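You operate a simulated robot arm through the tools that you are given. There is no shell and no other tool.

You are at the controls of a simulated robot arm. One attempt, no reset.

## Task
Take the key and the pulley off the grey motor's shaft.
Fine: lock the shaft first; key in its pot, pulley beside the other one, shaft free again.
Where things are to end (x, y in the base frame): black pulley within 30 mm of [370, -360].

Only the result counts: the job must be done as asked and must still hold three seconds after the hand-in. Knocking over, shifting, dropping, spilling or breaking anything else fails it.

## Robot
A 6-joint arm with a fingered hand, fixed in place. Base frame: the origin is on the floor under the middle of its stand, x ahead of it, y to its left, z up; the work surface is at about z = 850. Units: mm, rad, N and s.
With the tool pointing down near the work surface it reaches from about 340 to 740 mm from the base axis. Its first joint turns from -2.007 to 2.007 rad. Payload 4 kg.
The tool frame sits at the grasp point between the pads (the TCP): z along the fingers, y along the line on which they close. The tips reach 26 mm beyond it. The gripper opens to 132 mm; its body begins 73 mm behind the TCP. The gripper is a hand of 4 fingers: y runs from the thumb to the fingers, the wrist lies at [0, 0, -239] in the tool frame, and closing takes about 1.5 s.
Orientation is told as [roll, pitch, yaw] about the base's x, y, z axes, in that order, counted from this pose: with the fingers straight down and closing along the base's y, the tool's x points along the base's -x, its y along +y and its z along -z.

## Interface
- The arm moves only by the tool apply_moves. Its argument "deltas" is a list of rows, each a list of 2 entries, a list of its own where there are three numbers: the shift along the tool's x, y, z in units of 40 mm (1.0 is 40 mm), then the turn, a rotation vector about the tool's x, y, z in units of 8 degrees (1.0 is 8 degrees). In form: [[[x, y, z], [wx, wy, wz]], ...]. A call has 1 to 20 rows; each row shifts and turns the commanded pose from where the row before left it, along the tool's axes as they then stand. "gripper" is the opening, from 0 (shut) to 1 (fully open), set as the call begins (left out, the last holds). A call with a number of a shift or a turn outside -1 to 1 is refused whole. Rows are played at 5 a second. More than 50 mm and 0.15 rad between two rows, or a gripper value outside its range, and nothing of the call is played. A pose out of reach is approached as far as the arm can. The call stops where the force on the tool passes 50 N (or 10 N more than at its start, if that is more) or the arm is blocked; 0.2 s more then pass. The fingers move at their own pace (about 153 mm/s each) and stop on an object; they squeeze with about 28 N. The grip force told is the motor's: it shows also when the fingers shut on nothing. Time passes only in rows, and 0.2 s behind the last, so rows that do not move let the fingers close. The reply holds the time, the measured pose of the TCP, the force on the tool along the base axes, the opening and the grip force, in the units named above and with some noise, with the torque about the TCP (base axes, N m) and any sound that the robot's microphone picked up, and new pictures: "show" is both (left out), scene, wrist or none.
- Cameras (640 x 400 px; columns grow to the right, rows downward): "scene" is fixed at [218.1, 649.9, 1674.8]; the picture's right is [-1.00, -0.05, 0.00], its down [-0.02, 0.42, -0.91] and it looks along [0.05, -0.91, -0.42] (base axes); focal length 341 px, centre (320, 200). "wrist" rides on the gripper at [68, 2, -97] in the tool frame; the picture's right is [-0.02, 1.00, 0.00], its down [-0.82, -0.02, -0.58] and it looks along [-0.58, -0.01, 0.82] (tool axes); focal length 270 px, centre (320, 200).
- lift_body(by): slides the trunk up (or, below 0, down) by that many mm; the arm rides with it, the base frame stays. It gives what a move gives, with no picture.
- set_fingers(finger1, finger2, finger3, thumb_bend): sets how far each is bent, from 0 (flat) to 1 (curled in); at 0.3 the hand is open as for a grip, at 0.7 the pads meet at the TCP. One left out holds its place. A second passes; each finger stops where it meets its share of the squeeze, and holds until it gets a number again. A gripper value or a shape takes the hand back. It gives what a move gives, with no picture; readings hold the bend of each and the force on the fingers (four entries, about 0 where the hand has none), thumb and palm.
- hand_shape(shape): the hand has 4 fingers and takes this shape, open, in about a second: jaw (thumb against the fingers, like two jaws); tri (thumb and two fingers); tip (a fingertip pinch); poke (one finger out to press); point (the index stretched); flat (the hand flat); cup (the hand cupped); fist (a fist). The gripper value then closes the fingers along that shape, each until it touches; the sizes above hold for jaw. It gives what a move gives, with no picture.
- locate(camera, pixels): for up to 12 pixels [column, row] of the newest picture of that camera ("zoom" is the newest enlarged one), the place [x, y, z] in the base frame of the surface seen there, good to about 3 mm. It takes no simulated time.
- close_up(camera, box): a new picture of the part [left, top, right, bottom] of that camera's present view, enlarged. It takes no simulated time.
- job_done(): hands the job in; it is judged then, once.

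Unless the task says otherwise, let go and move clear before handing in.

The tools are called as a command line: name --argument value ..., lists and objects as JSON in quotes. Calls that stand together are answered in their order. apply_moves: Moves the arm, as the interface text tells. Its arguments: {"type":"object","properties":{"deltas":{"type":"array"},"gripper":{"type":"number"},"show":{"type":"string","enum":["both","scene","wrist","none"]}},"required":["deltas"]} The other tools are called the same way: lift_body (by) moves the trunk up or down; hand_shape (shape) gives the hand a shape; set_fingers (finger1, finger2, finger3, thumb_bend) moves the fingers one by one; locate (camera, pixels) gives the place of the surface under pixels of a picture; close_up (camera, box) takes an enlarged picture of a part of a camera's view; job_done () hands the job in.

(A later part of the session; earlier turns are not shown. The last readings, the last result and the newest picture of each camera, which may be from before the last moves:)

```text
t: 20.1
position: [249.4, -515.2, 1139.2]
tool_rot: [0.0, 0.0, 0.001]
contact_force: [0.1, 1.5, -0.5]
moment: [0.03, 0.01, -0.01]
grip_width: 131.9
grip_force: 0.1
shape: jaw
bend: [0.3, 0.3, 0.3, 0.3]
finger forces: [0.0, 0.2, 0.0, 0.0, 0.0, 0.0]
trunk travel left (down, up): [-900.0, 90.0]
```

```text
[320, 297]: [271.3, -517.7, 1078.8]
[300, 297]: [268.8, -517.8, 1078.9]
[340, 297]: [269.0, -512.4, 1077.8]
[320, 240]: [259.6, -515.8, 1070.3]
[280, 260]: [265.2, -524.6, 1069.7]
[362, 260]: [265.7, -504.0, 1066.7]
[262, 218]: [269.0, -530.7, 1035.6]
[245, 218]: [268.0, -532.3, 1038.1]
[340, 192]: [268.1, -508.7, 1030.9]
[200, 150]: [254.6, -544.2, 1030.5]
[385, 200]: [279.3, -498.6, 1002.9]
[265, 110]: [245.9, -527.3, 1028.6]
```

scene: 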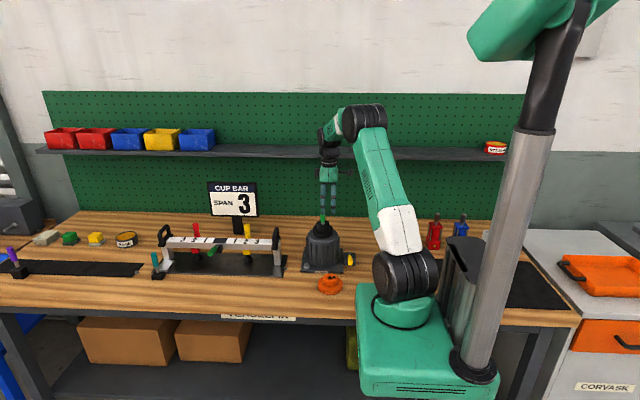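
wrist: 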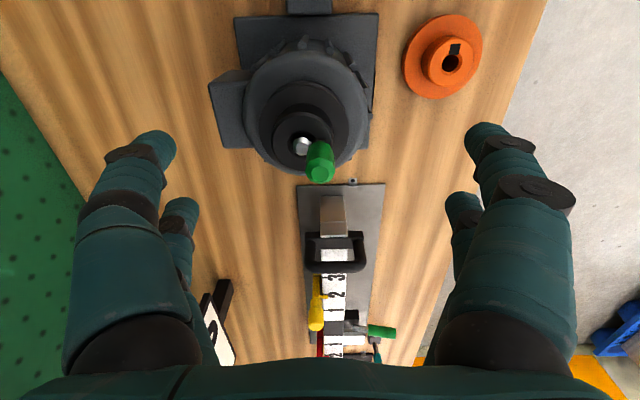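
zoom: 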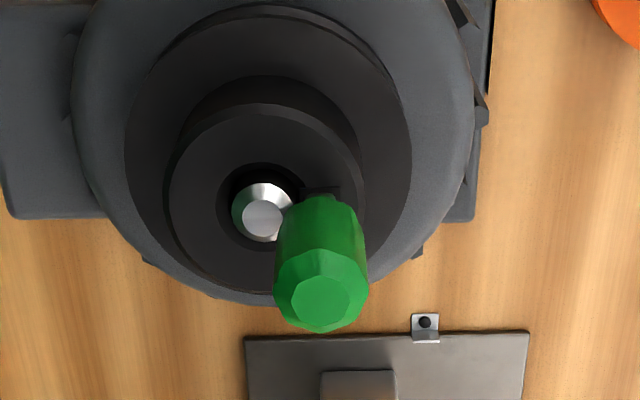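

The key handle centre is about (267.5,-514.5), roughly 20 mm across. I'll check the far finger pair's x against the key in an enlarged scene view before descending.

close_up --camera "scene" --box '[304, 175, 352, 235]'

locate --camera "zoom" --pixels '[[262, 150], [262, 180], [330, 150], [330, 180], [300, 290]]'

```text
6.67 times, centred on (328, 205) of scene
```

zoom: 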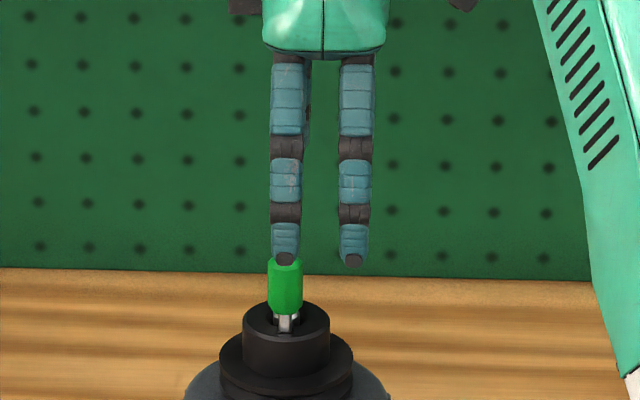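

```text
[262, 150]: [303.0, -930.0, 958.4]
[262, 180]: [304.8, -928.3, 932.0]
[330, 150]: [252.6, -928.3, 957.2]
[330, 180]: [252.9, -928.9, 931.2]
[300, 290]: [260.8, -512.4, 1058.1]
```

The far pair sits about 14.5 mm from the TCP, not 18.5, so I'll shift x by about 3.6 mm. Then I'll lower to z 1068, which keeps the tips just above the shaft end at z 1037.

apply_moves --deltas '[[[-0.09, 0.02, 0.5], [0, 0, 0]], [[0, 0, 0.6], [0, 0, 0]], [[0, 0, 0.65], [0, 0, 0]], [[0, 0, 0], [0, 0, 0]]]'

close_up --camera "scene" --box '[304, 190, 352, 250]'

```text
t: 21.1
position: [252.8, -514.5, 1068.2]
tool_rot: [0.0, 0.001, -0.001]
contact_force: [1.1, 0.2, 0.4]
moment: [0.02, -0.02, 0.01]
grip_width: 131.8
grip_force: 0.1
shape: jaw
bend: [0.3, 0.3, 0.3, 0.3]
finger forces: [0.0, 0.0, 0.0, 0.0, 0.0, 0.1]
trunk travel left (down, up): [-900.0, 90.0]
```

scene: 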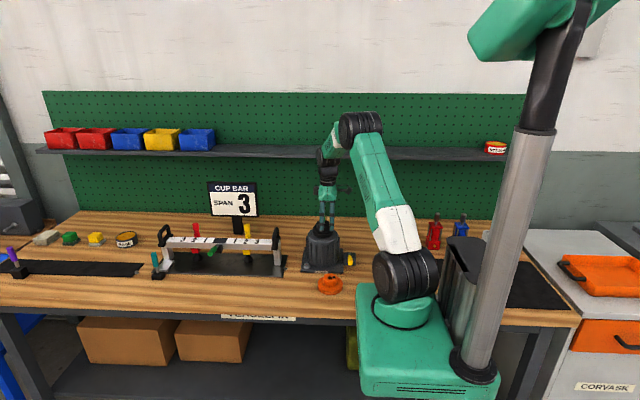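
wrist: 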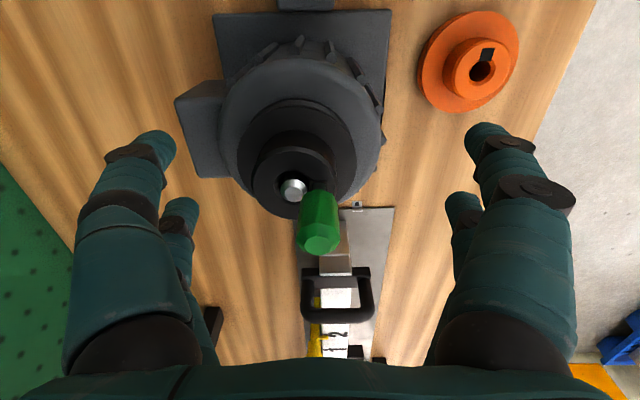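

```text
6.67 times, centred on (328, 220) of scene
```

zoom: 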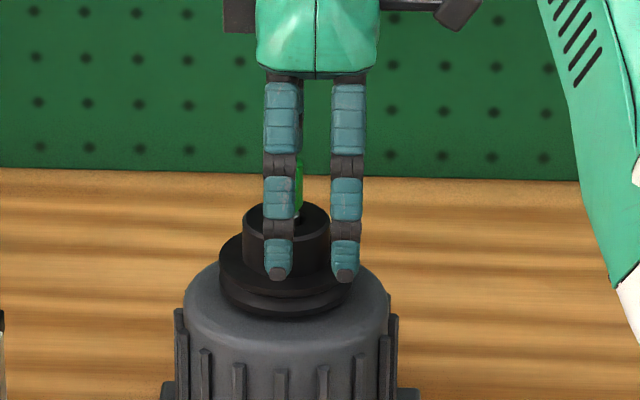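

The pair lines up with the key. I'll close finger2 and finger3 firmly on the handle.

set_fingers --finger2 0.9 --finger3 0.9

close_up --camera "wrist" --box '[180, 100, 480, 290]'

close_up --camera "scene" --box '[304, 190, 352, 250]'

```text
t: 22.1
position: [252.2, -514.0, 1068.4]
tool_rot: [-0.001, -0.002, 0.0]
contact_force: [-0.2, 0.1, 0.2]
moment: [0.02, 0.01, 0.02]
grip_width: 133.1
grip_force: 8.1
shape: fingers
bend: [0.3, 0.69, 0.66, 0.3]
finger forces: [0.1, 8.7, 8.6, 0.1, 0.0, 0.0]
trunk travel left (down, up): [-900.0, 90.0]
```

```text
2.11 times, centred on (330, 195) of wrist
```

zoom: 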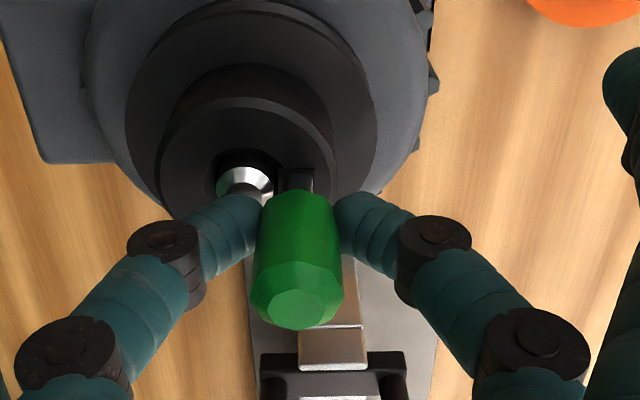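

```text
6.67 times, centred on (328, 220) of scene
```

zoom: 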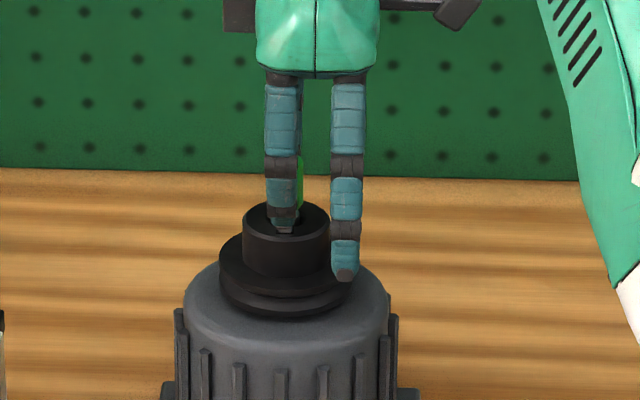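

The key is held with about 8.7 N per finger. I'll test the lock with a 3 mm sideways nudge: a locked shaft should resist.

apply_moves --deltas '[[[-0.08, 0, 0], [0, 0, 0]], [[0, 0, 0], [0, 0, 0]]]' --show "wrist"

close_up --camera "wrist" --box '[180, 100, 480, 290]'

```text
t: 22.7
position: [254.7, -514.4, 1068.1]
tool_rot: [0.0, 0.0, 0.0]
contact_force: [-0.1, 0.0, 0.2]
moment: [-0.05, 0.04, -0.02]
grip_width: 133.3
grip_force: 8.5
shape: fingers
bend: [0.3, 0.69, 0.66, 0.3]
finger forces: [0.0, 8.5, 8.6, 0.1, 0.0, 0.0]
trunk travel left (down, up): [-900.0, 90.0]
```

wrist: 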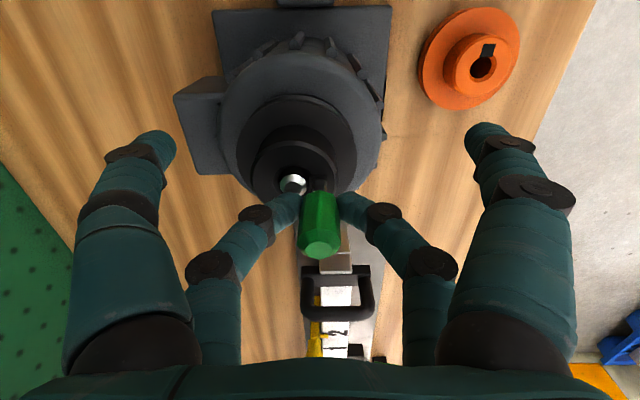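

```text
2.11 times, centred on (330, 195) of wrist
```

zoom: 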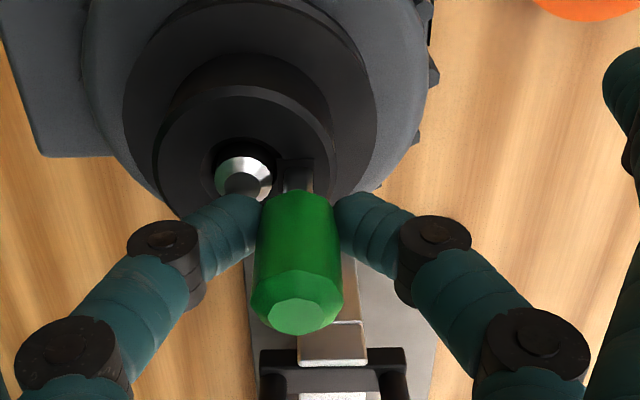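

The force stayed near zero and the key followed, so either there's clearance or the shaft isn't locked. I'll zoom on the hub, nudge a little more, and compare.

close_up --camera "wrist" --box '[240, 130, 360, 205]'

apply_moves --deltas '[[[-0.08, 0, 0], [0, 0, 0]], [[0, 0, 0], [0, 0, 0]]]' --show "none"

close_up --camera "wrist" --box '[240, 130, 360, 205]'

```text
5.33 times, centred on (300, 168) of wrist
```

zoom: 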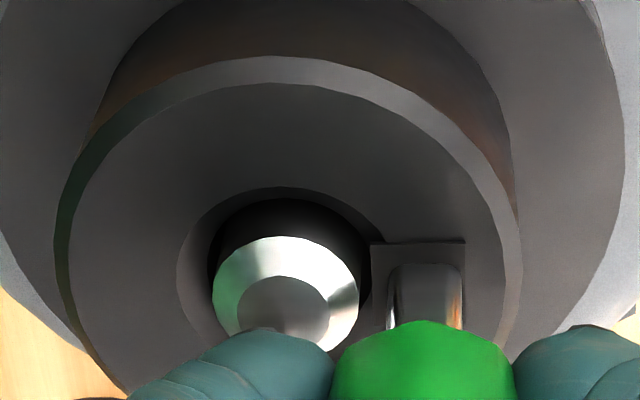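

```text
t: 23.3
position: [257.6, -514.6, 1070.1]
tool_rot: [0.0, -0.002, 0.002]
contact_force: [-1.5, -0.2, -1.0]
moment: [-0.02, 0.04, -0.03]
grip_width: 133.0
grip_force: 8.3
shape: fingers
bend: [0.3, 0.69, 0.66, 0.3]
finger forces: [0.1, 8.1, 7.9, 0.0, 0.1, 0.0]
trunk travel left (down, up): [-900.0, 90.0]
```

```text
5.33 times, centred on (300, 168) of wrist
```

zoom: 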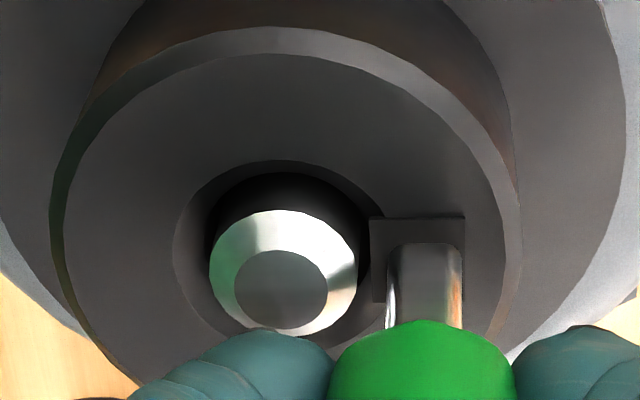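

The hub slot did not turn; only the key tilted within its clearance, at under 2 N. I'll undo the nudge, let go, and check the lock by gently gripping the hub and feeling the torque.

apply_moves --deltas '[[[0.13, 0, 0.05], [0, 0, 0]], [[0, 0, 0], [0, 0, 0]]]' --show "none"

set_fingers --finger1 0.3 --finger2 0.3 --finger3 0.3 --thumb_bend 0.3

close_up --camera "wrist" --box '[220, 100, 420, 225]'

locate --camera "zoom" --pixels '[[230, 275], [330, 280], [170, 200], [330, 200], [250, 200], [180, 280], [375, 280]]'

```text
t: 23.9
position: [254.1, -514.2, 1067.0]
tool_rot: [0.0, 0.001, -0.002]
contact_force: [2.1, 0.5, 2.1]
moment: [-0.03, -0.09, 0.03]
grip_width: 133.0
grip_force: 9.0
shape: fingers
bend: [0.3, 0.69, 0.67, 0.3]
finger forces: [0.0, 9.1, 9.0, 0.1, 0.0, 0.1]
trunk travel left (down, up): [-900.0, 90.0]
```

```text
t: 24.9
position: [253.5, -515.5, 1066.3]
tool_rot: [-0.001, 0.001, 0.0]
contact_force: [-1.2, 0.0, 0.5]
moment: [-0.03, -0.02, 0.0]
grip_width: 132.8
grip_force: 0.0
shape: fingers
bend: [0.3, 0.3, 0.3, 0.3]
finger forces: [0.0, 0.1, 0.0, 0.0, 0.0, 0.0]
trunk travel left (down, up): [-900.0, 90.0]
```

```text
3.20 times, centred on (320, 162) of wrist
```

zoom: 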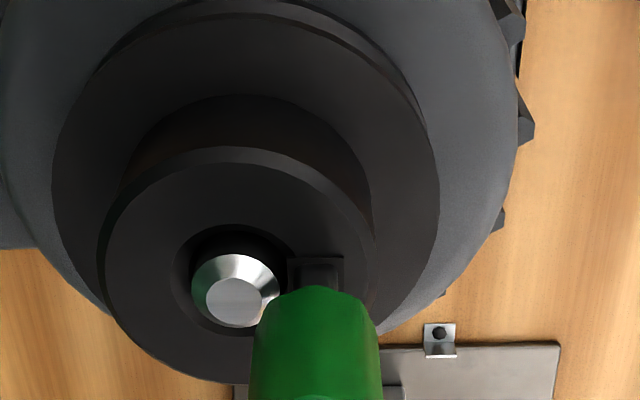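

```text
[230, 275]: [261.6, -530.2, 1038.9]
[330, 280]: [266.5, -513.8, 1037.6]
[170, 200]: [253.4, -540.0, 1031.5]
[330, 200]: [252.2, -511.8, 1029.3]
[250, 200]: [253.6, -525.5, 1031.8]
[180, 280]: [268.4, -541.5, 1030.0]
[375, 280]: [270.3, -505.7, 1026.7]
```

The hub centre is about (267.5,-529), with its top at z 1031 and the flange top at about 1004. I'll shift over it, lower to z 1034 (tips above the flange) and close gently.

apply_moves --deltas '[[[-0.44, -0.33, 0], [0, 0, 0]], [[0, 0, 0.4], [0, 0, 0]], [[0, 0, 0.4], [0, 0, 0]], [[0, 0, 0], [0, 0, 0]]]' --show "none"

set_fingers --finger1 0.9 --finger2 0.9 --finger3 0.9 --thumb_bend 0.9

close_up --camera "wrist" --box '[180, 100, 480, 290]'

close_up --camera "scene" --box '[304, 190, 352, 250]'

```text
t: 25.9
position: [269.9, -527.3, 1035.3]
tool_rot: [0.0, -0.001, 0.0]
contact_force: [-0.1, 0.9, -0.3]
moment: [-0.03, 0.01, -0.01]
grip_width: 133.0
grip_force: 0.1
shape: fingers
bend: [0.3, 0.3, 0.3, 0.3]
finger forces: [0.0, 0.0, 0.0, 0.1, 0.1, 0.1]
trunk travel left (down, up): [-900.0, 90.0]
```

```text
t: 26.9
position: [270.3, -531.0, 1035.0]
tool_rot: [-0.004, -0.001, -0.001]
contact_force: [0.9, -17.2, 12.6]
moment: [-0.01, -0.16, 0.0]
grip_width: 50.9
grip_force: 28.9
shape: fingers
bend: [0.54, 0.53, 0.55, 0.61]
finger forces: [11.9, 11.6, 11.2, 0.0, 23.6, 0.0]
trunk travel left (down, up): [-900.0, 90.0]
```

```text
2.11 times, centred on (330, 195) of wrist
```

zoom: 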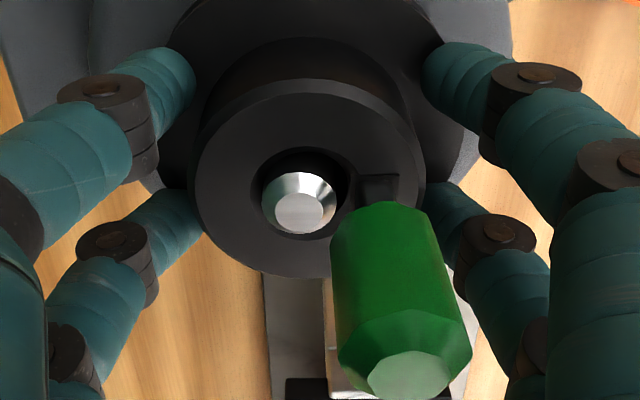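

```text
6.67 times, centred on (328, 220) of scene
```

zoom: 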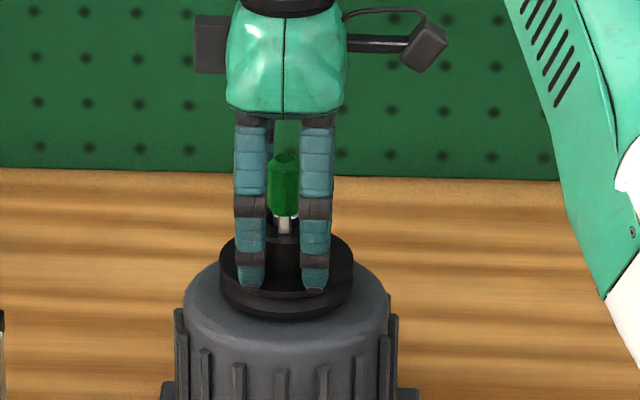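

The hub is held with the fingers at about 11–12 N and the thumb at 24 N. I'll twist 3° about the tool axis and read the torque.

apply_moves --deltas '[[[0, 0, 0], [0, 0, 0.25]], [[0, 0, 0], [0, 0, 0.25]], [[0, 0, 0], [0, 0, 0]]]' --show "none"

close_up --camera "wrist" --box '[180, 100, 480, 290]'

close_up --camera "scene" --box '[304, 190, 352, 250]'

```text
t: 27.7
position: [270.5, -529.3, 1034.2]
tool_rot: [-0.003, -0.002, -0.069]
contact_force: [0.2, -17.0, 17.8]
moment: [-0.17, -0.12, 0.03]
grip_width: 51.2
grip_force: 33.1
shape: fingers
bend: [0.54, 0.54, 0.55, 0.61]
finger forces: [14.4, 14.3, 13.7, 0.0, 24.0, 0.0]
trunk travel left (down, up): [-900.0, 90.0]
```

```text
2.11 times, centred on (330, 195) of wrist
```

zoom: 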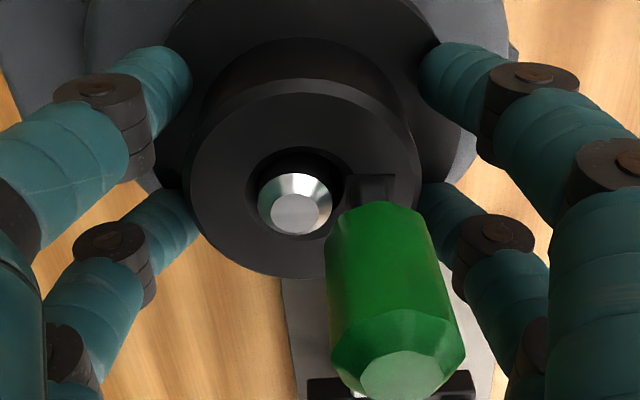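

```text
6.67 times, centred on (328, 220) of scene
```

zoom: 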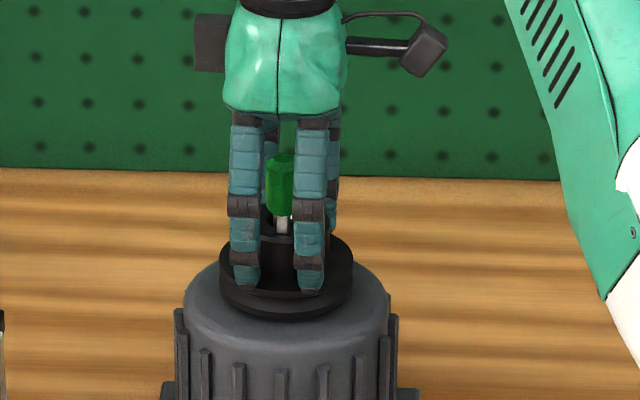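

There's no torque yet after 4°, but keyway play could account for that. I'll twist a few degrees more.

apply_moves --deltas '[[[0, 0, 0], [0, 0, 0.25]], [[0, 0, 0], [0, 0, 0.25]], [[0, 0, 0], [0, 0, 0.25]], [[0, 0, 0], [0, 0, 0]]]' --show "none"

close_up --camera "wrist" --box '[180, 100, 480, 290]'

close_up --camera "scene" --box '[304, 190, 352, 250]'

```text
t: 28.7
position: [268.8, -529.1, 1037.2]
tool_rot: [-0.001, -0.001, -0.174]
contact_force: [1.6, -16.2, 18.1]
moment: [-0.26, -0.16, 0.01]
grip_width: 51.3
grip_force: 33.6
shape: fingers
bend: [0.55, 0.54, 0.55, 0.61]
finger forces: [14.6, 15.3, 13.7, 0.0, 23.1, 0.0]
trunk travel left (down, up): [-900.0, 90.0]
```

```text
2.11 times, centred on (330, 195) of wrist
```

zoom: 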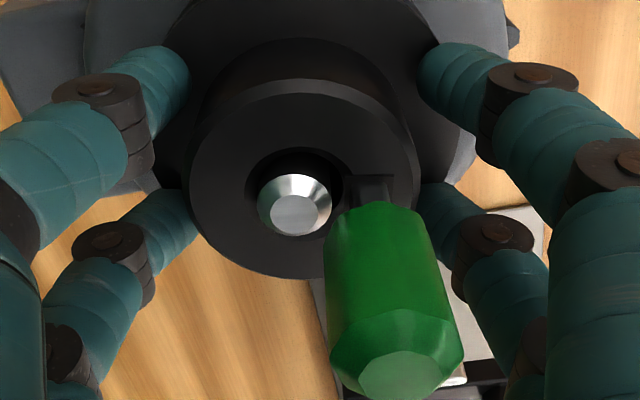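

```text
6.67 times, centred on (328, 220) of scene
```

zoom: 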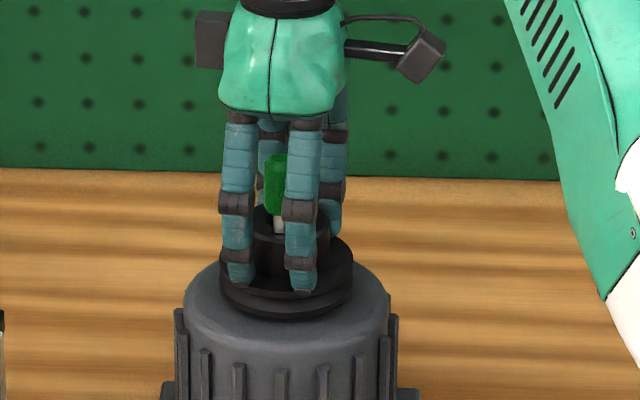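

The hub and key turned 10° with the hand at almost no torque. I'll turn 10° more to tell real free turning from play.

apply_moves --deltas '[[[0, 0, 0], [0, 0, 0.3]], [[0, 0, 0], [0, 0, 0.3]], [[0, 0, 0], [0, 0, 0.3]], [[0, 0, 0], [0, 0, 0.3]], [[0, 0, 0], [0, 0, 0]]]' --show "none"

close_up --camera "wrist" --box '[180, 100, 480, 290]'

close_up --camera "scene" --box '[304, 190, 352, 250]'

```text
t: 29.9
position: [269.9, -527.8, 1035.3]
tool_rot: [-0.001, -0.001, -0.343]
contact_force: [-0.1, -16.9, 16.5]
moment: [-0.3, -0.15, 0.03]
grip_width: 50.9
grip_force: 33.3
shape: fingers
bend: [0.55, 0.54, 0.55, 0.61]
finger forces: [14.7, 14.8, 13.7, 0.1, 23.1, 0.0]
trunk travel left (down, up): [-900.0, 90.0]
```

```text
2.11 times, centred on (330, 195) of wrist
```

zoom: 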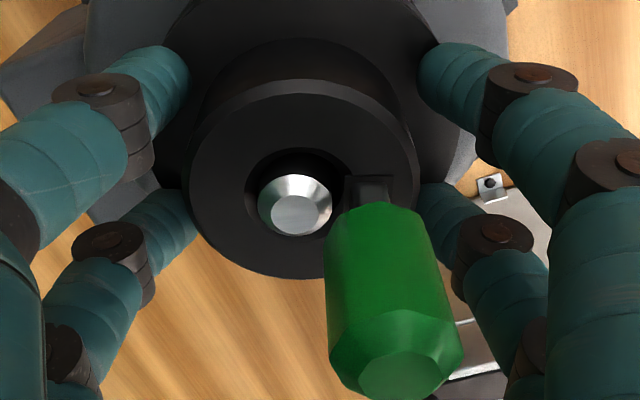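

```text
6.67 times, centred on (328, 220) of scene
```

zoom: 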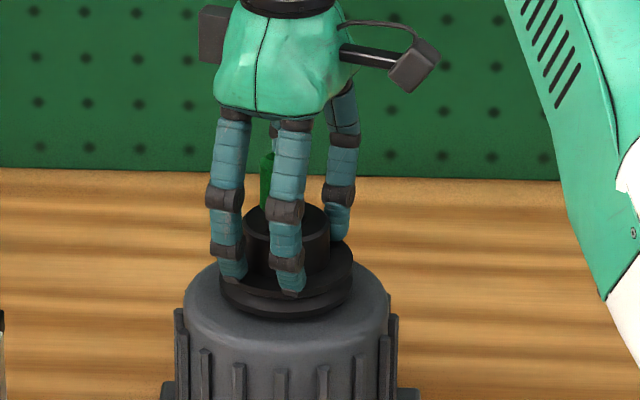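

The hub turns 20° freely, so the lever's present position does not lock the shaft. I'll turn the hub back to where it was and let go.

apply_moves --deltas '[[[0, 0, 0], [0, 0, -0.35]], [[0, 0, 0], [0, 0, -0.35]], [[0, 0, 0], [0, 0, -0.35]], [[0, 0, 0], [0, 0, -0.35]], [[0, 0, 0], [0, 0, -0.35]], [[0, 0, 0], [0, 0, -0.35]], [[0, 0, 0], [0, 0, -0.35]], [[0, 0, 0], [0, 0, 0]]]' --show "none"

set_fingers --finger1 0.3 --finger2 0.3 --finger3 0.3 --thumb_bend 0.3

close_up --camera "wrist" --box '[180, 100, 480, 290]'

```text
t: 31.7
position: [269.7, -529.2, 1034.5]
tool_rot: [-0.002, -0.002, 0.002]
contact_force: [0.4, -15.4, 17.1]
moment: [-0.17, -0.09, -0.05]
grip_width: 50.7
grip_force: 33.2
shape: fingers
bend: [0.55, 0.54, 0.55, 0.61]
finger forces: [14.2, 14.9, 12.7, 0.0, 23.2, 0.0]
trunk travel left (down, up): [-900.0, 90.0]
```

```text
t: 32.7
position: [271.4, -527.4, 1033.8]
tool_rot: [0.0, 0.002, -0.001]
contact_force: [0.5, 0.3, 0.2]
moment: [0.03, 0.0, 0.04]
grip_width: 132.4
grip_force: 0.0
shape: fingers
bend: [0.3, 0.3, 0.3, 0.3]
finger forces: [0.1, 0.0, 0.0, 0.0, 0.0, 0.0]
trunk travel left (down, up): [-900.0, 90.0]
```

```text
2.11 times, centred on (330, 195) of wrist
```

zoom: 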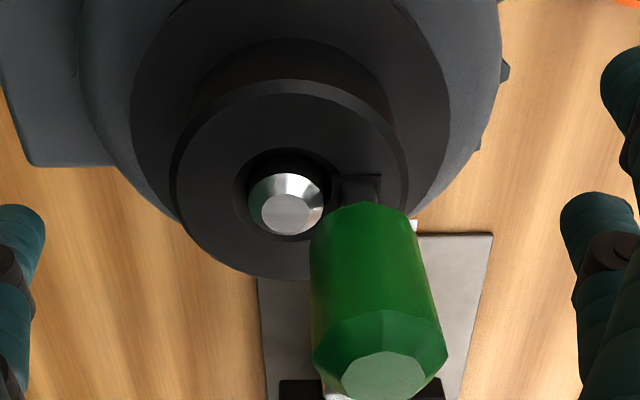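

The key is back at its starting angle. I'll raise the hand and go to the lever to see whether it also travels to the other side.

apply_moves --deltas '[[[0, 0, -0.9], [0, 0, 0]], [[0, 0, -0.9], [0, 0, 0]], [[0.8, 0.5, 0], [0, 0, 0]], [[0.8, 0.5, 0], [0, 0, 0]], [[0.8, 0.5, 0], [0, 0, 0]], [[0.8, 0.5, 0], [0, 0, 0]], [[0, 0.2, 0.6], [0, 0, 0]]]' --gripper 1.0

close_up --camera "wrist" --box '[200, 60, 400, 200]'

close_up --camera "scene" --box '[335, 240, 370, 272]'

```text
t: 34.3
position: [143.2, -439.6, 1082.9]
tool_rot: [0.0, 0.0, 0.0]
contact_force: [0.1, -0.2, -0.9]
moment: [0.02, 0.02, 0.04]
grip_width: 131.8
grip_force: 0.0
shape: jaw
bend: [0.3, 0.3, 0.3, 0.3]
finger forces: [0.1, 0.0, 0.0, 0.0, 0.0, 0.0]
trunk travel left (down, up): [-900.0, 90.0]
```

scene: 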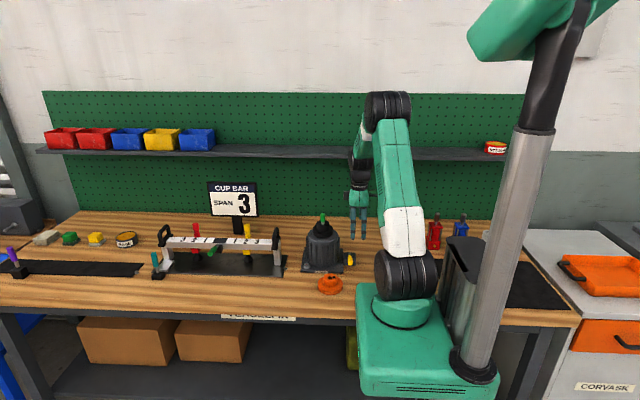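
wrist: 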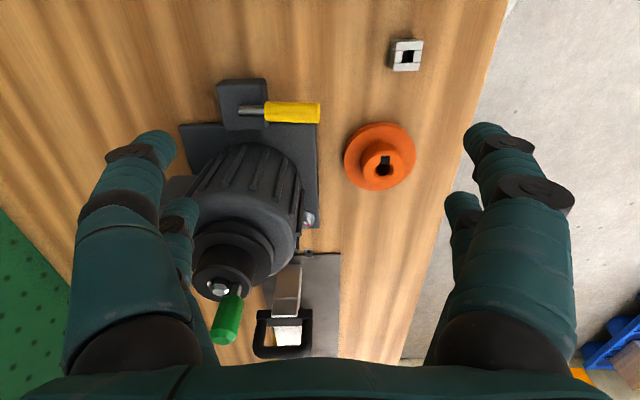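

```text
2.86 times, centred on (300, 130) of wrist
```

zoom: 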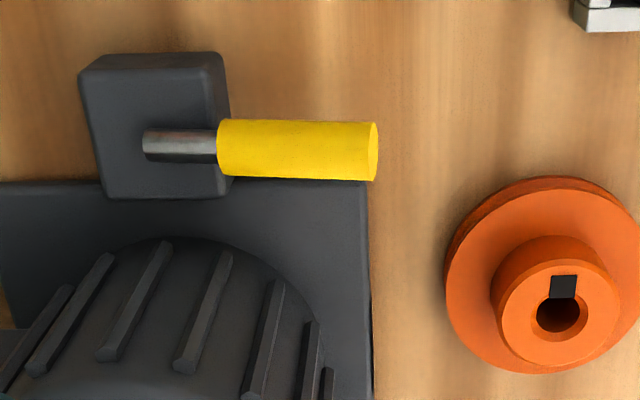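

```text
12.50 times, centred on (352, 256) of scene
```

zoom: 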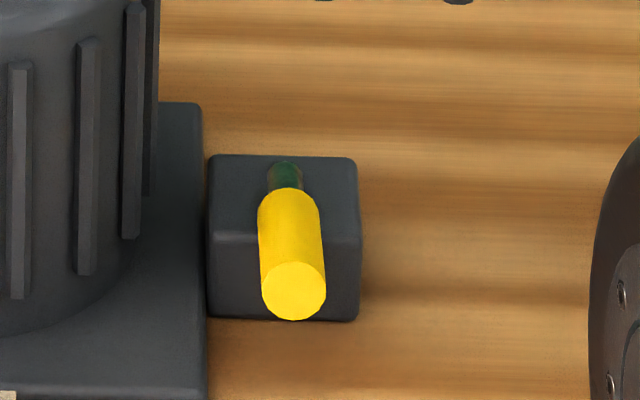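

The lever still lies toward +y with its tip near (157,-446). I'll bend finger2 as a pusher, open finger3 wider, and lower to z 930 beside the lever's tip.

set_fingers --finger1 0.3 --finger2 0.66 --finger3 0.1 --thumb_bend 0.1

apply_moves --deltas '[[[0, 0.12, 0.8], [0, 0, 0]], [[0, 0, 0.8], [0, 0, 0]], [[0, 0, 0.8], [0, 0, 0]], [[0, 0, 0.8], [0, 0, 0]], [[0, 0, 0.6], [0, 0, 0]]]' --show "wrist"

```text
t: 35.3
position: [141.6, -438.3, 1083.6]
tool_rot: [-0.001, 0.001, 0.001]
contact_force: [0.9, -0.1, 0.2]
moment: [-0.01, -0.01, 0.01]
grip_width: 152.8
grip_force: 0.0
shape: fingers
bend: [0.3, 0.66, 0.1, 0.1]
finger forces: [0.1, 0.0, 0.0, 0.0, 0.0, 0.0]
trunk travel left (down, up): [-900.0, 90.0]
```

```text
t: 36.5
position: [143.1, -434.9, 930.3]
tool_rot: [-0.001, 0.001, 0.0]
contact_force: [-0.8, 1.2, -0.9]
moment: [0.0, 0.03, 0.02]
grip_width: 152.9
grip_force: 0.0
shape: fingers
bend: [0.3, 0.66, 0.1, 0.1]
finger forces: [0.0, 0.0, 0.0, 0.0, 0.0, 0.1]
trunk travel left (down, up): [-900.0, 90.0]
```

wrist: 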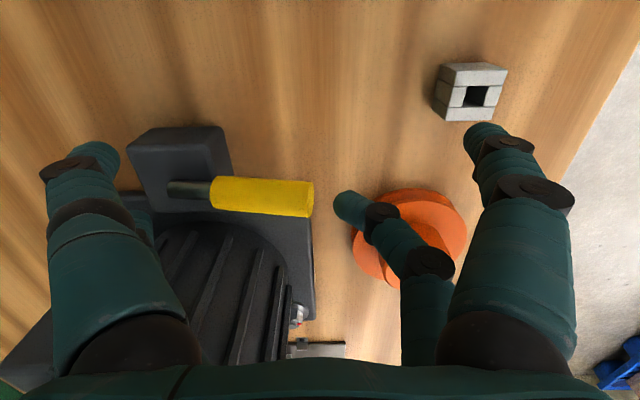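

Finger2 is just beyond the lever's end (wrist (350,205) against (313,200)). I'll push in −y in small steps.

apply_moves --deltas '[[[0, -0.3, 0], [0, 0, 0]], [[0, -0.25, 0], [0, 0, 0]], [[0, -0.25, 0], [0, 0, 0]]]' --show "wrist"

```text
t: 37.3
position: [141.6, -464.6, 932.0]
tool_rot: [0.002, 0.0, 0.003]
contact_force: [-0.4, 13.5, 12.1]
moment: [0.68, -0.22, 0.2]
grip_width: 153.1
grip_force: 7.7
shape: fingers
bend: [0.3, 0.57, 0.1, 0.1]
finger forces: [0.0, 15.9, 0.1, 0.0, 0.1, 0.0]
trunk travel left (down, up): [-900.0, 90.0]
```

wrist: 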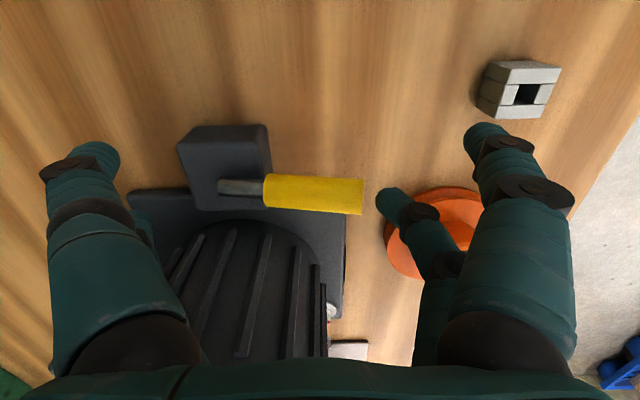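

Pushing on the end only loads the lever axially (about 16 N) and doesn't lift it, so I'll back off. I'll raise clear and turn the hand 90° so one pair can grip the handle by its sides.

apply_moves --deltas '[[[0, 0.4, 0], [0, 0, 0]], [[0, 0.4, 0], [0, 0, 0]], [[0, 0, -0.9], [0, 0, 0]], [[0, 0, -0.9], [0, 0, 0]], [[0, 0, -0.9], [0, 0, 0]]]' --show "none"

set_fingers --finger1 0.52 --finger2 0.52 --finger3 0.52 --thumb_bend 0.52

apply_moves --deltas '[[[0, 0, 0], [0, 0, 1]], [[0, 0, 0], [0, 0, 1]], [[0, 0, 0], [0, 0, 1]], [[0, 0, 0], [0, 0, 1]], [[0, 0, 0], [0, 0, 1]], [[0, 0, 0], [0, 0, 1]], [[0, 0, 0], [0, 0, 1]], [[0, 0, 0], [0, 0, 1]], [[0, 0, 0], [0, 0, 1]], [[0, 0, 0], [0, 0, 1]], [[0, 0, 0], [0, 0, 1]], [[0, 0, 0], [0, 0, 0.25]]]'

```text
t: 38.5
position: [140.1, -434.9, 1039.4]
tool_rot: [0.0, 0.0, 0.0]
contact_force: [-0.6, 0.0, 0.0]
moment: [-0.01, 0.0, 0.01]
grip_width: 152.7
grip_force: 0.0
shape: fingers
bend: [0.3, 0.66, 0.1, 0.1]
finger forces: [0.0, 0.0, 0.1, 0.0, 0.0, 0.0]
trunk travel left (down, up): [-900.0, 90.0]
```

```text
t: 39.5
position: [140.5, -435.7, 1040.2]
tool_rot: [-0.001, 0.0, 0.001]
contact_force: [0.6, -0.5, 0.0]
moment: [-0.02, 0.01, -0.02]
grip_width: 59.5
grip_force: 0.2
shape: fingers
bend: [0.52, 0.52, 0.52, 0.52]
finger forces: [0.0, 0.0, 0.0, 0.0, 0.0, 0.1]
trunk travel left (down, up): [-900.0, 90.0]
```

```text
t: 42.1
position: [142.4, -433.6, 1039.9]
tool_rot: [0.0, -0.001, -1.572]
contact_force: [-1.2, -0.7, 0.2]
moment: [0.01, -0.02, 0.0]
grip_width: 59.7
grip_force: 0.2
shape: fingers
bend: [0.52, 0.52, 0.52, 0.52]
finger forces: [0.0, 0.0, 0.0, 0.0, 0.0, 0.0]
trunk travel left (down, up): [-900.0, 90.0]
```

scene: 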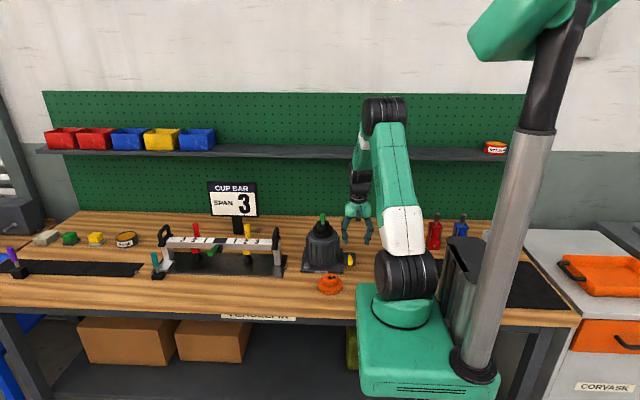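
wrist: 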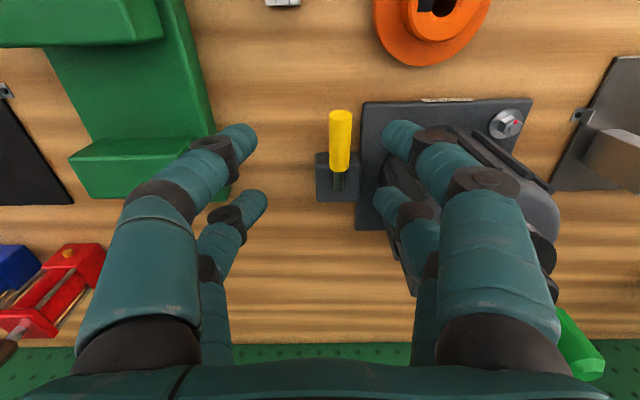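

The hand is turned 90° and the lever shows between the pairs at wrist (340,145). I'll move over its outer end and lower to z 906.

apply_moves --deltas '[[[-0.25, 0.39, 0.2], [0, 0, 0]], [[0, 0, 0.8], [0, 0, 0]], [[0, 0, 0.8], [0, 0, 0]], [[0, 0, 0.8], [0, 0, 0]], [[0, 0, 0.75], [0, 0, 0]], [[0, 0, 0], [0, 0, 0]]]'

close_up --camera "scene" --box '[320, 210, 390, 280]'

```text
t: 43.5
position: [157.3, -445.8, 905.1]
tool_rot: [0.0, 0.0, -1.57]
contact_force: [-0.9, 0.6, -0.4]
moment: [0.06, 0.0, 0.02]
grip_width: 59.8
grip_force: 0.2
shape: fingers
bend: [0.52, 0.52, 0.52, 0.52]
finger forces: [0.0, 0.1, 0.1, 0.0, 0.1, 0.0]
trunk travel left (down, up): [-900.0, 90.0]
```

scene: 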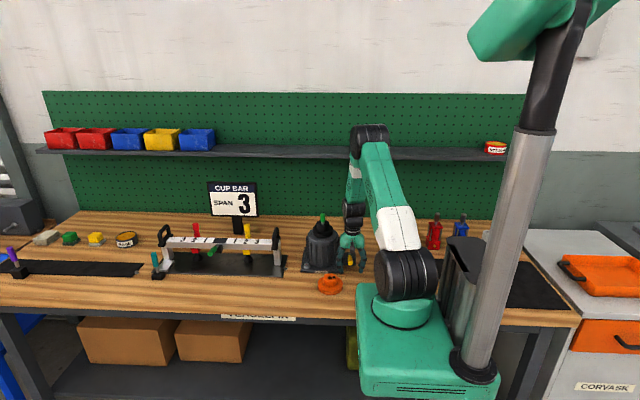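
wrist: 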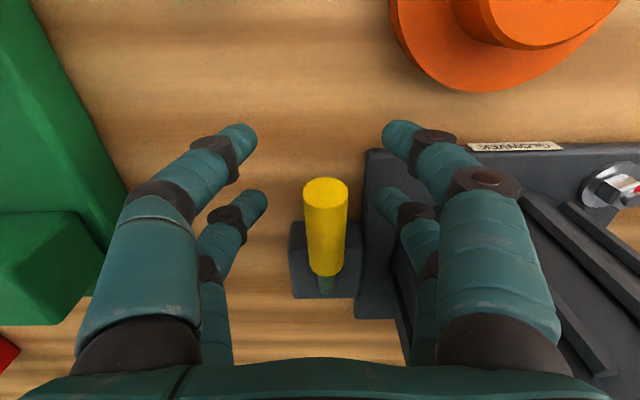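

```text
5.71 times, centred on (355, 245) of scene
```

zoom: 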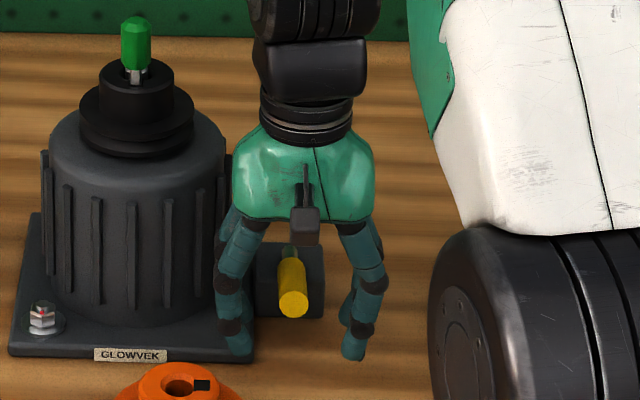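

The far pair straddles the lever's handle. I'll close finger2 and finger3 on it.

set_fingers --finger2 0.9 --finger3 0.9

close_up --camera "wrist" --box '[180, 100, 480, 290]'

```text
t: 44.5
position: [157.5, -445.0, 906.2]
tool_rot: [0.0, 0.001, -1.57]
contact_force: [0.6, -0.5, -2.9]
moment: [0.03, 0.04, 0.01]
grip_width: 60.0
grip_force: 0.1
shape: fingers
bend: [0.52, 0.73, 0.75, 0.52]
finger forces: [0.0, 0.0, 0.0, 0.1, 0.1, 0.1]
trunk travel left (down, up): [-900.0, 90.0]
```

```text
2.11 times, centred on (330, 195) of wrist
```

zoom: 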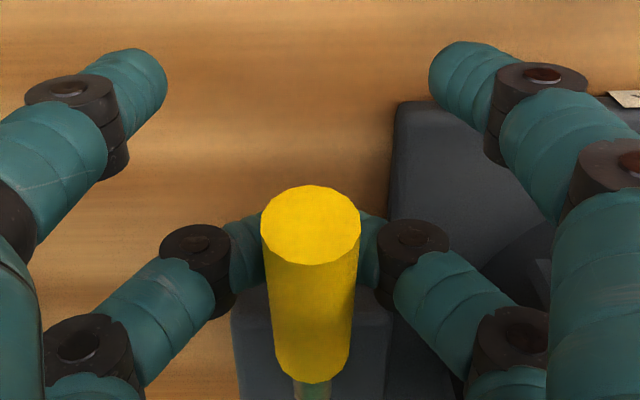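

The fingers closed underneath the handle, so it now rests on them like a scoop. I'll lift along the arc and watch.

apply_moves --deltas '[[[-0.05, 0, -0.3], [0, 0, 0]], [[-0.1, 0, -0.3], [0, 0, 0]], [[-0.2, 0, -0.3], [0, 0, 0]]]'

close_up --camera "scene" --box '[320, 210, 390, 280]'

```text
t: 45.3
position: [159.2, -459.9, 941.6]
tool_rot: [-0.001, 0.0, -1.569]
contact_force: [0.1, -0.1, -1.9]
moment: [0.02, -0.04, 0.02]
grip_width: 59.9
grip_force: 0.0
shape: fingers
bend: [0.52, 0.74, 0.75, 0.52]
finger forces: [0.0, 0.1, 0.0, 0.1, 0.0, 0.0]
trunk travel left (down, up): [-900.0, 90.0]
```

scene: 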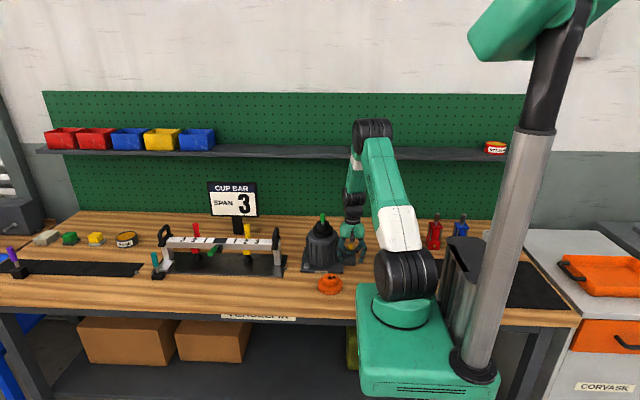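
wrist: 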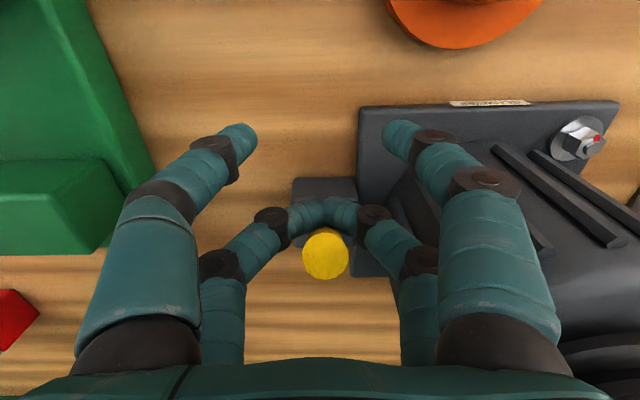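

```text
5.71 times, centred on (355, 245) of scene
```

zoom: 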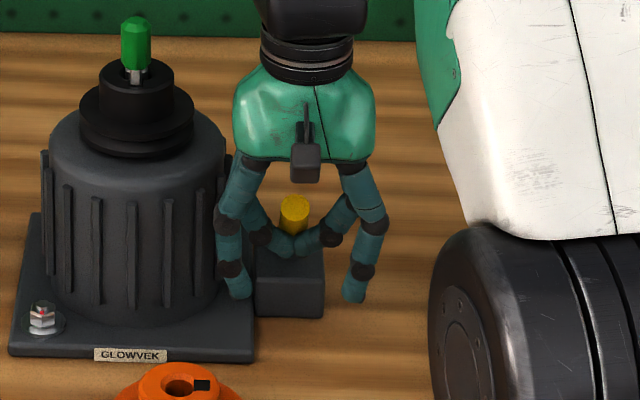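

The lever is lifted and leans on the closed fingers. I'll push it on in −y toward upright and slightly past, in small steps.

apply_moves --deltas '[[[-0.25, 0, 0], [0, 0, 0]], [[-0.25, 0, 0], [0, 0, 0]], [[-0.25, 0, 0], [0, 0, 0]], [[0, 0, 0], [0, 0, 0]]]' --show "wrist"

close_up --camera "scene" --box '[320, 210, 390, 280]'

```text
t: 46.3
position: [157.0, -488.8, 940.5]
tool_rot: [0.0, 0.001, -1.569]
contact_force: [0.4, 0.2, 0.5]
moment: [0.01, 0.0, 0.04]
grip_width: 59.8
grip_force: 0.0
shape: fingers
bend: [0.52, 0.74, 0.76, 0.52]
finger forces: [0.0, 0.0, 0.1, 0.0, 0.0, 0.1]
trunk travel left (down, up): [-900.0, 90.0]
```

wrist: 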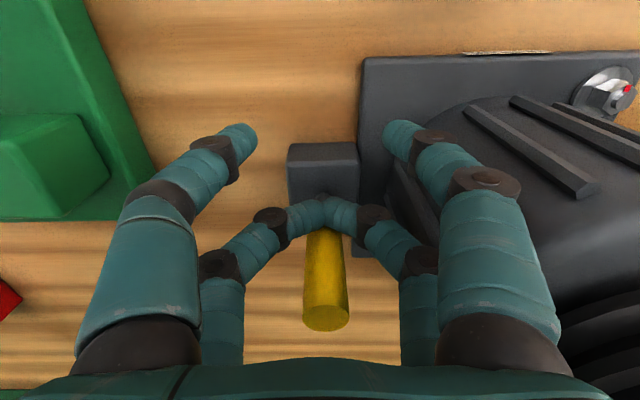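

```text
5.71 times, centred on (355, 245) of scene
```

zoom: 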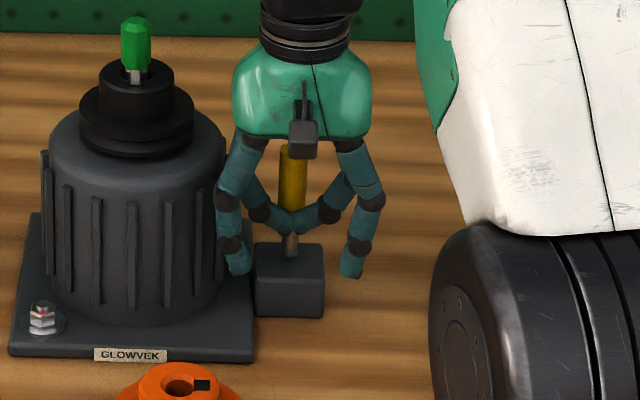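

The lever now looks about upright. I'll measure its top and then test a little further in −y.

locate --camera "wrist" --pixels '[[326, 318], [318, 318], [335, 318], [325, 260], [325, 240]]'

apply_moves --deltas '[[[-0.2, 0, 0], [0, 0, 0]], [[-0.2, 0, 0], [0, 0, 0]], [[0, 0, 0], [0, 0, 0]]]' --show "wrist"

locate --camera "wrist" --pixels '[[326, 318], [326, 335], [326, 345], [325, 300], [325, 260], [325, 240]]'

```text
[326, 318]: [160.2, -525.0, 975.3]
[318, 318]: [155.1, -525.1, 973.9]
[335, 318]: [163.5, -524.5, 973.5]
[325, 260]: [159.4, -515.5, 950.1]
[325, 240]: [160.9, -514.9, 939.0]
```

```text
t: 47.1
position: [157.2, -493.4, 939.2]
tool_rot: [-0.006, 0.021, -1.571]
contact_force: [3.4, 46.5, -1.6]
moment: [0.8, -0.07, 0.17]
grip_width: 59.6
grip_force: 30.0
shape: fingers
bend: [0.52, 0.75, 0.77, 0.52]
finger forces: [0.1, 27.9, 32.9, 0.0, 0.1, 0.0]
trunk travel left (down, up): [-900.0, 90.0]
```

wrist: 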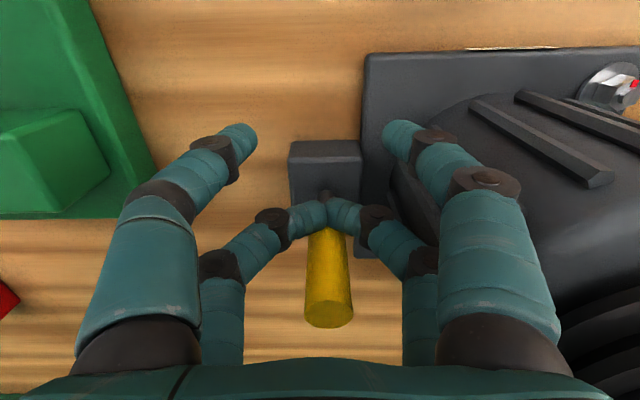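

```text
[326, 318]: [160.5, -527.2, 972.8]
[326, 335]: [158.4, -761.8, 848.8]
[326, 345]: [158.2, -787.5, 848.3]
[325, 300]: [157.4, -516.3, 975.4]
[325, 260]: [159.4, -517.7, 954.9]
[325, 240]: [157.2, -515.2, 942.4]
```

Pushing past upright meets a hard stop (46 N), so the lever only has two states: upright at the start (free) and folded to +y (locked). I'll back off at once, go over to the −y side with the fingers closed, and fold it again.

apply_moves --deltas '[[[0.3, 0, 0], [0, 0, 0]], [[0.3, 0, -0.5], [0, 0, 0]], [[0, 0, -0.9], [0, 0, 0]], [[0, 0, -0.9], [0, 0, 0]]]' --show "none"

set_fingers --finger1 0.72 --finger2 0.72 --finger3 0.72 --thumb_bend 0.72

apply_moves --deltas '[[[-0.9, 0, 0], [0, 0, 0]], [[-0.9, 0, 0], [0, 0, 0]], [[-0.68, 0, 0], [0, 0, 0]], [[0, 0, 0], [0, 0, 0]]]'

```text
t: 48.1
position: [156.6, -480.1, 1034.7]
tool_rot: [0.0, -0.004, -1.569]
contact_force: [-0.7, 0.5, -0.7]
moment: [-0.02, 0.01, 0.01]
grip_width: 59.8
grip_force: 0.0
shape: fingers
bend: [0.52, 0.75, 0.77, 0.52]
finger forces: [0.0, 0.0, 0.0, 0.0, 0.0, 0.0]
trunk travel left (down, up): [-900.0, 90.0]
```

```text
t: 49.1
position: [157.8, -481.2, 1033.7]
tool_rot: [0.001, -0.001, -1.571]
contact_force: [-0.3, 1.1, -0.6]
moment: [0.0, 0.02, -0.02]
grip_width: 0.0
grip_force: 0.1
shape: fingers
bend: [0.71, 0.71, 0.72, 0.71]
finger forces: [0.0, 0.0, 0.0, 0.0, 0.0, 0.1]
trunk travel left (down, up): [-900.0, 90.0]
```

```text
t: 50.1
position: [159.3, -580.6, 1034.1]
tool_rot: [0.0, 0.001, -1.571]
contact_force: [0.1, -0.8, 0.7]
moment: [0.01, 0.01, 0.02]
grip_width: 0.0
grip_force: 0.1
shape: fingers
bend: [0.71, 0.71, 0.72, 0.71]
finger forces: [0.0, 0.1, 0.0, 0.0, 0.0, 0.0]
trunk travel left (down, up): [-900.0, 90.0]
```

scene: 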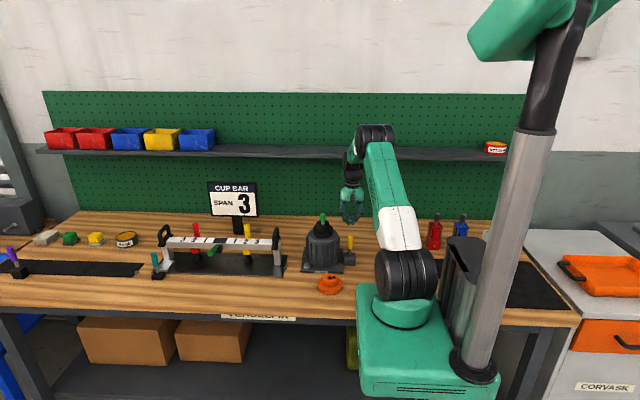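
wrist: 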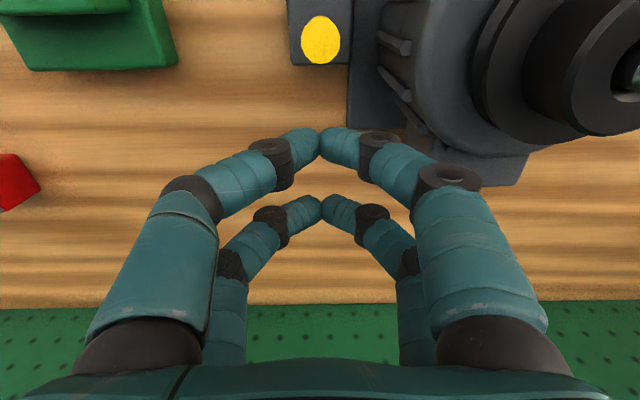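

The lever's top is visible at wrist (321,40), directly ahead of the closed fingers. I'll check the motor's side box clearance before descending.

locate --camera "wrist" --pixels '[[321, 40], [480, 183], [500, 165], [525, 165], [430, 140], [385, 60], [395, 85], [470, 195], [455, 178]]'

```text
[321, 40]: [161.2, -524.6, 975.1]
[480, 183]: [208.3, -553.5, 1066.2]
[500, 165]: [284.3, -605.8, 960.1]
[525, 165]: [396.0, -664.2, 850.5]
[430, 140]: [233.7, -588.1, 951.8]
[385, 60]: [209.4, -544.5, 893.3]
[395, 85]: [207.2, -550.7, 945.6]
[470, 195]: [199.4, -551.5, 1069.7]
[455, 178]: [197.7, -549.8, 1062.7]
```

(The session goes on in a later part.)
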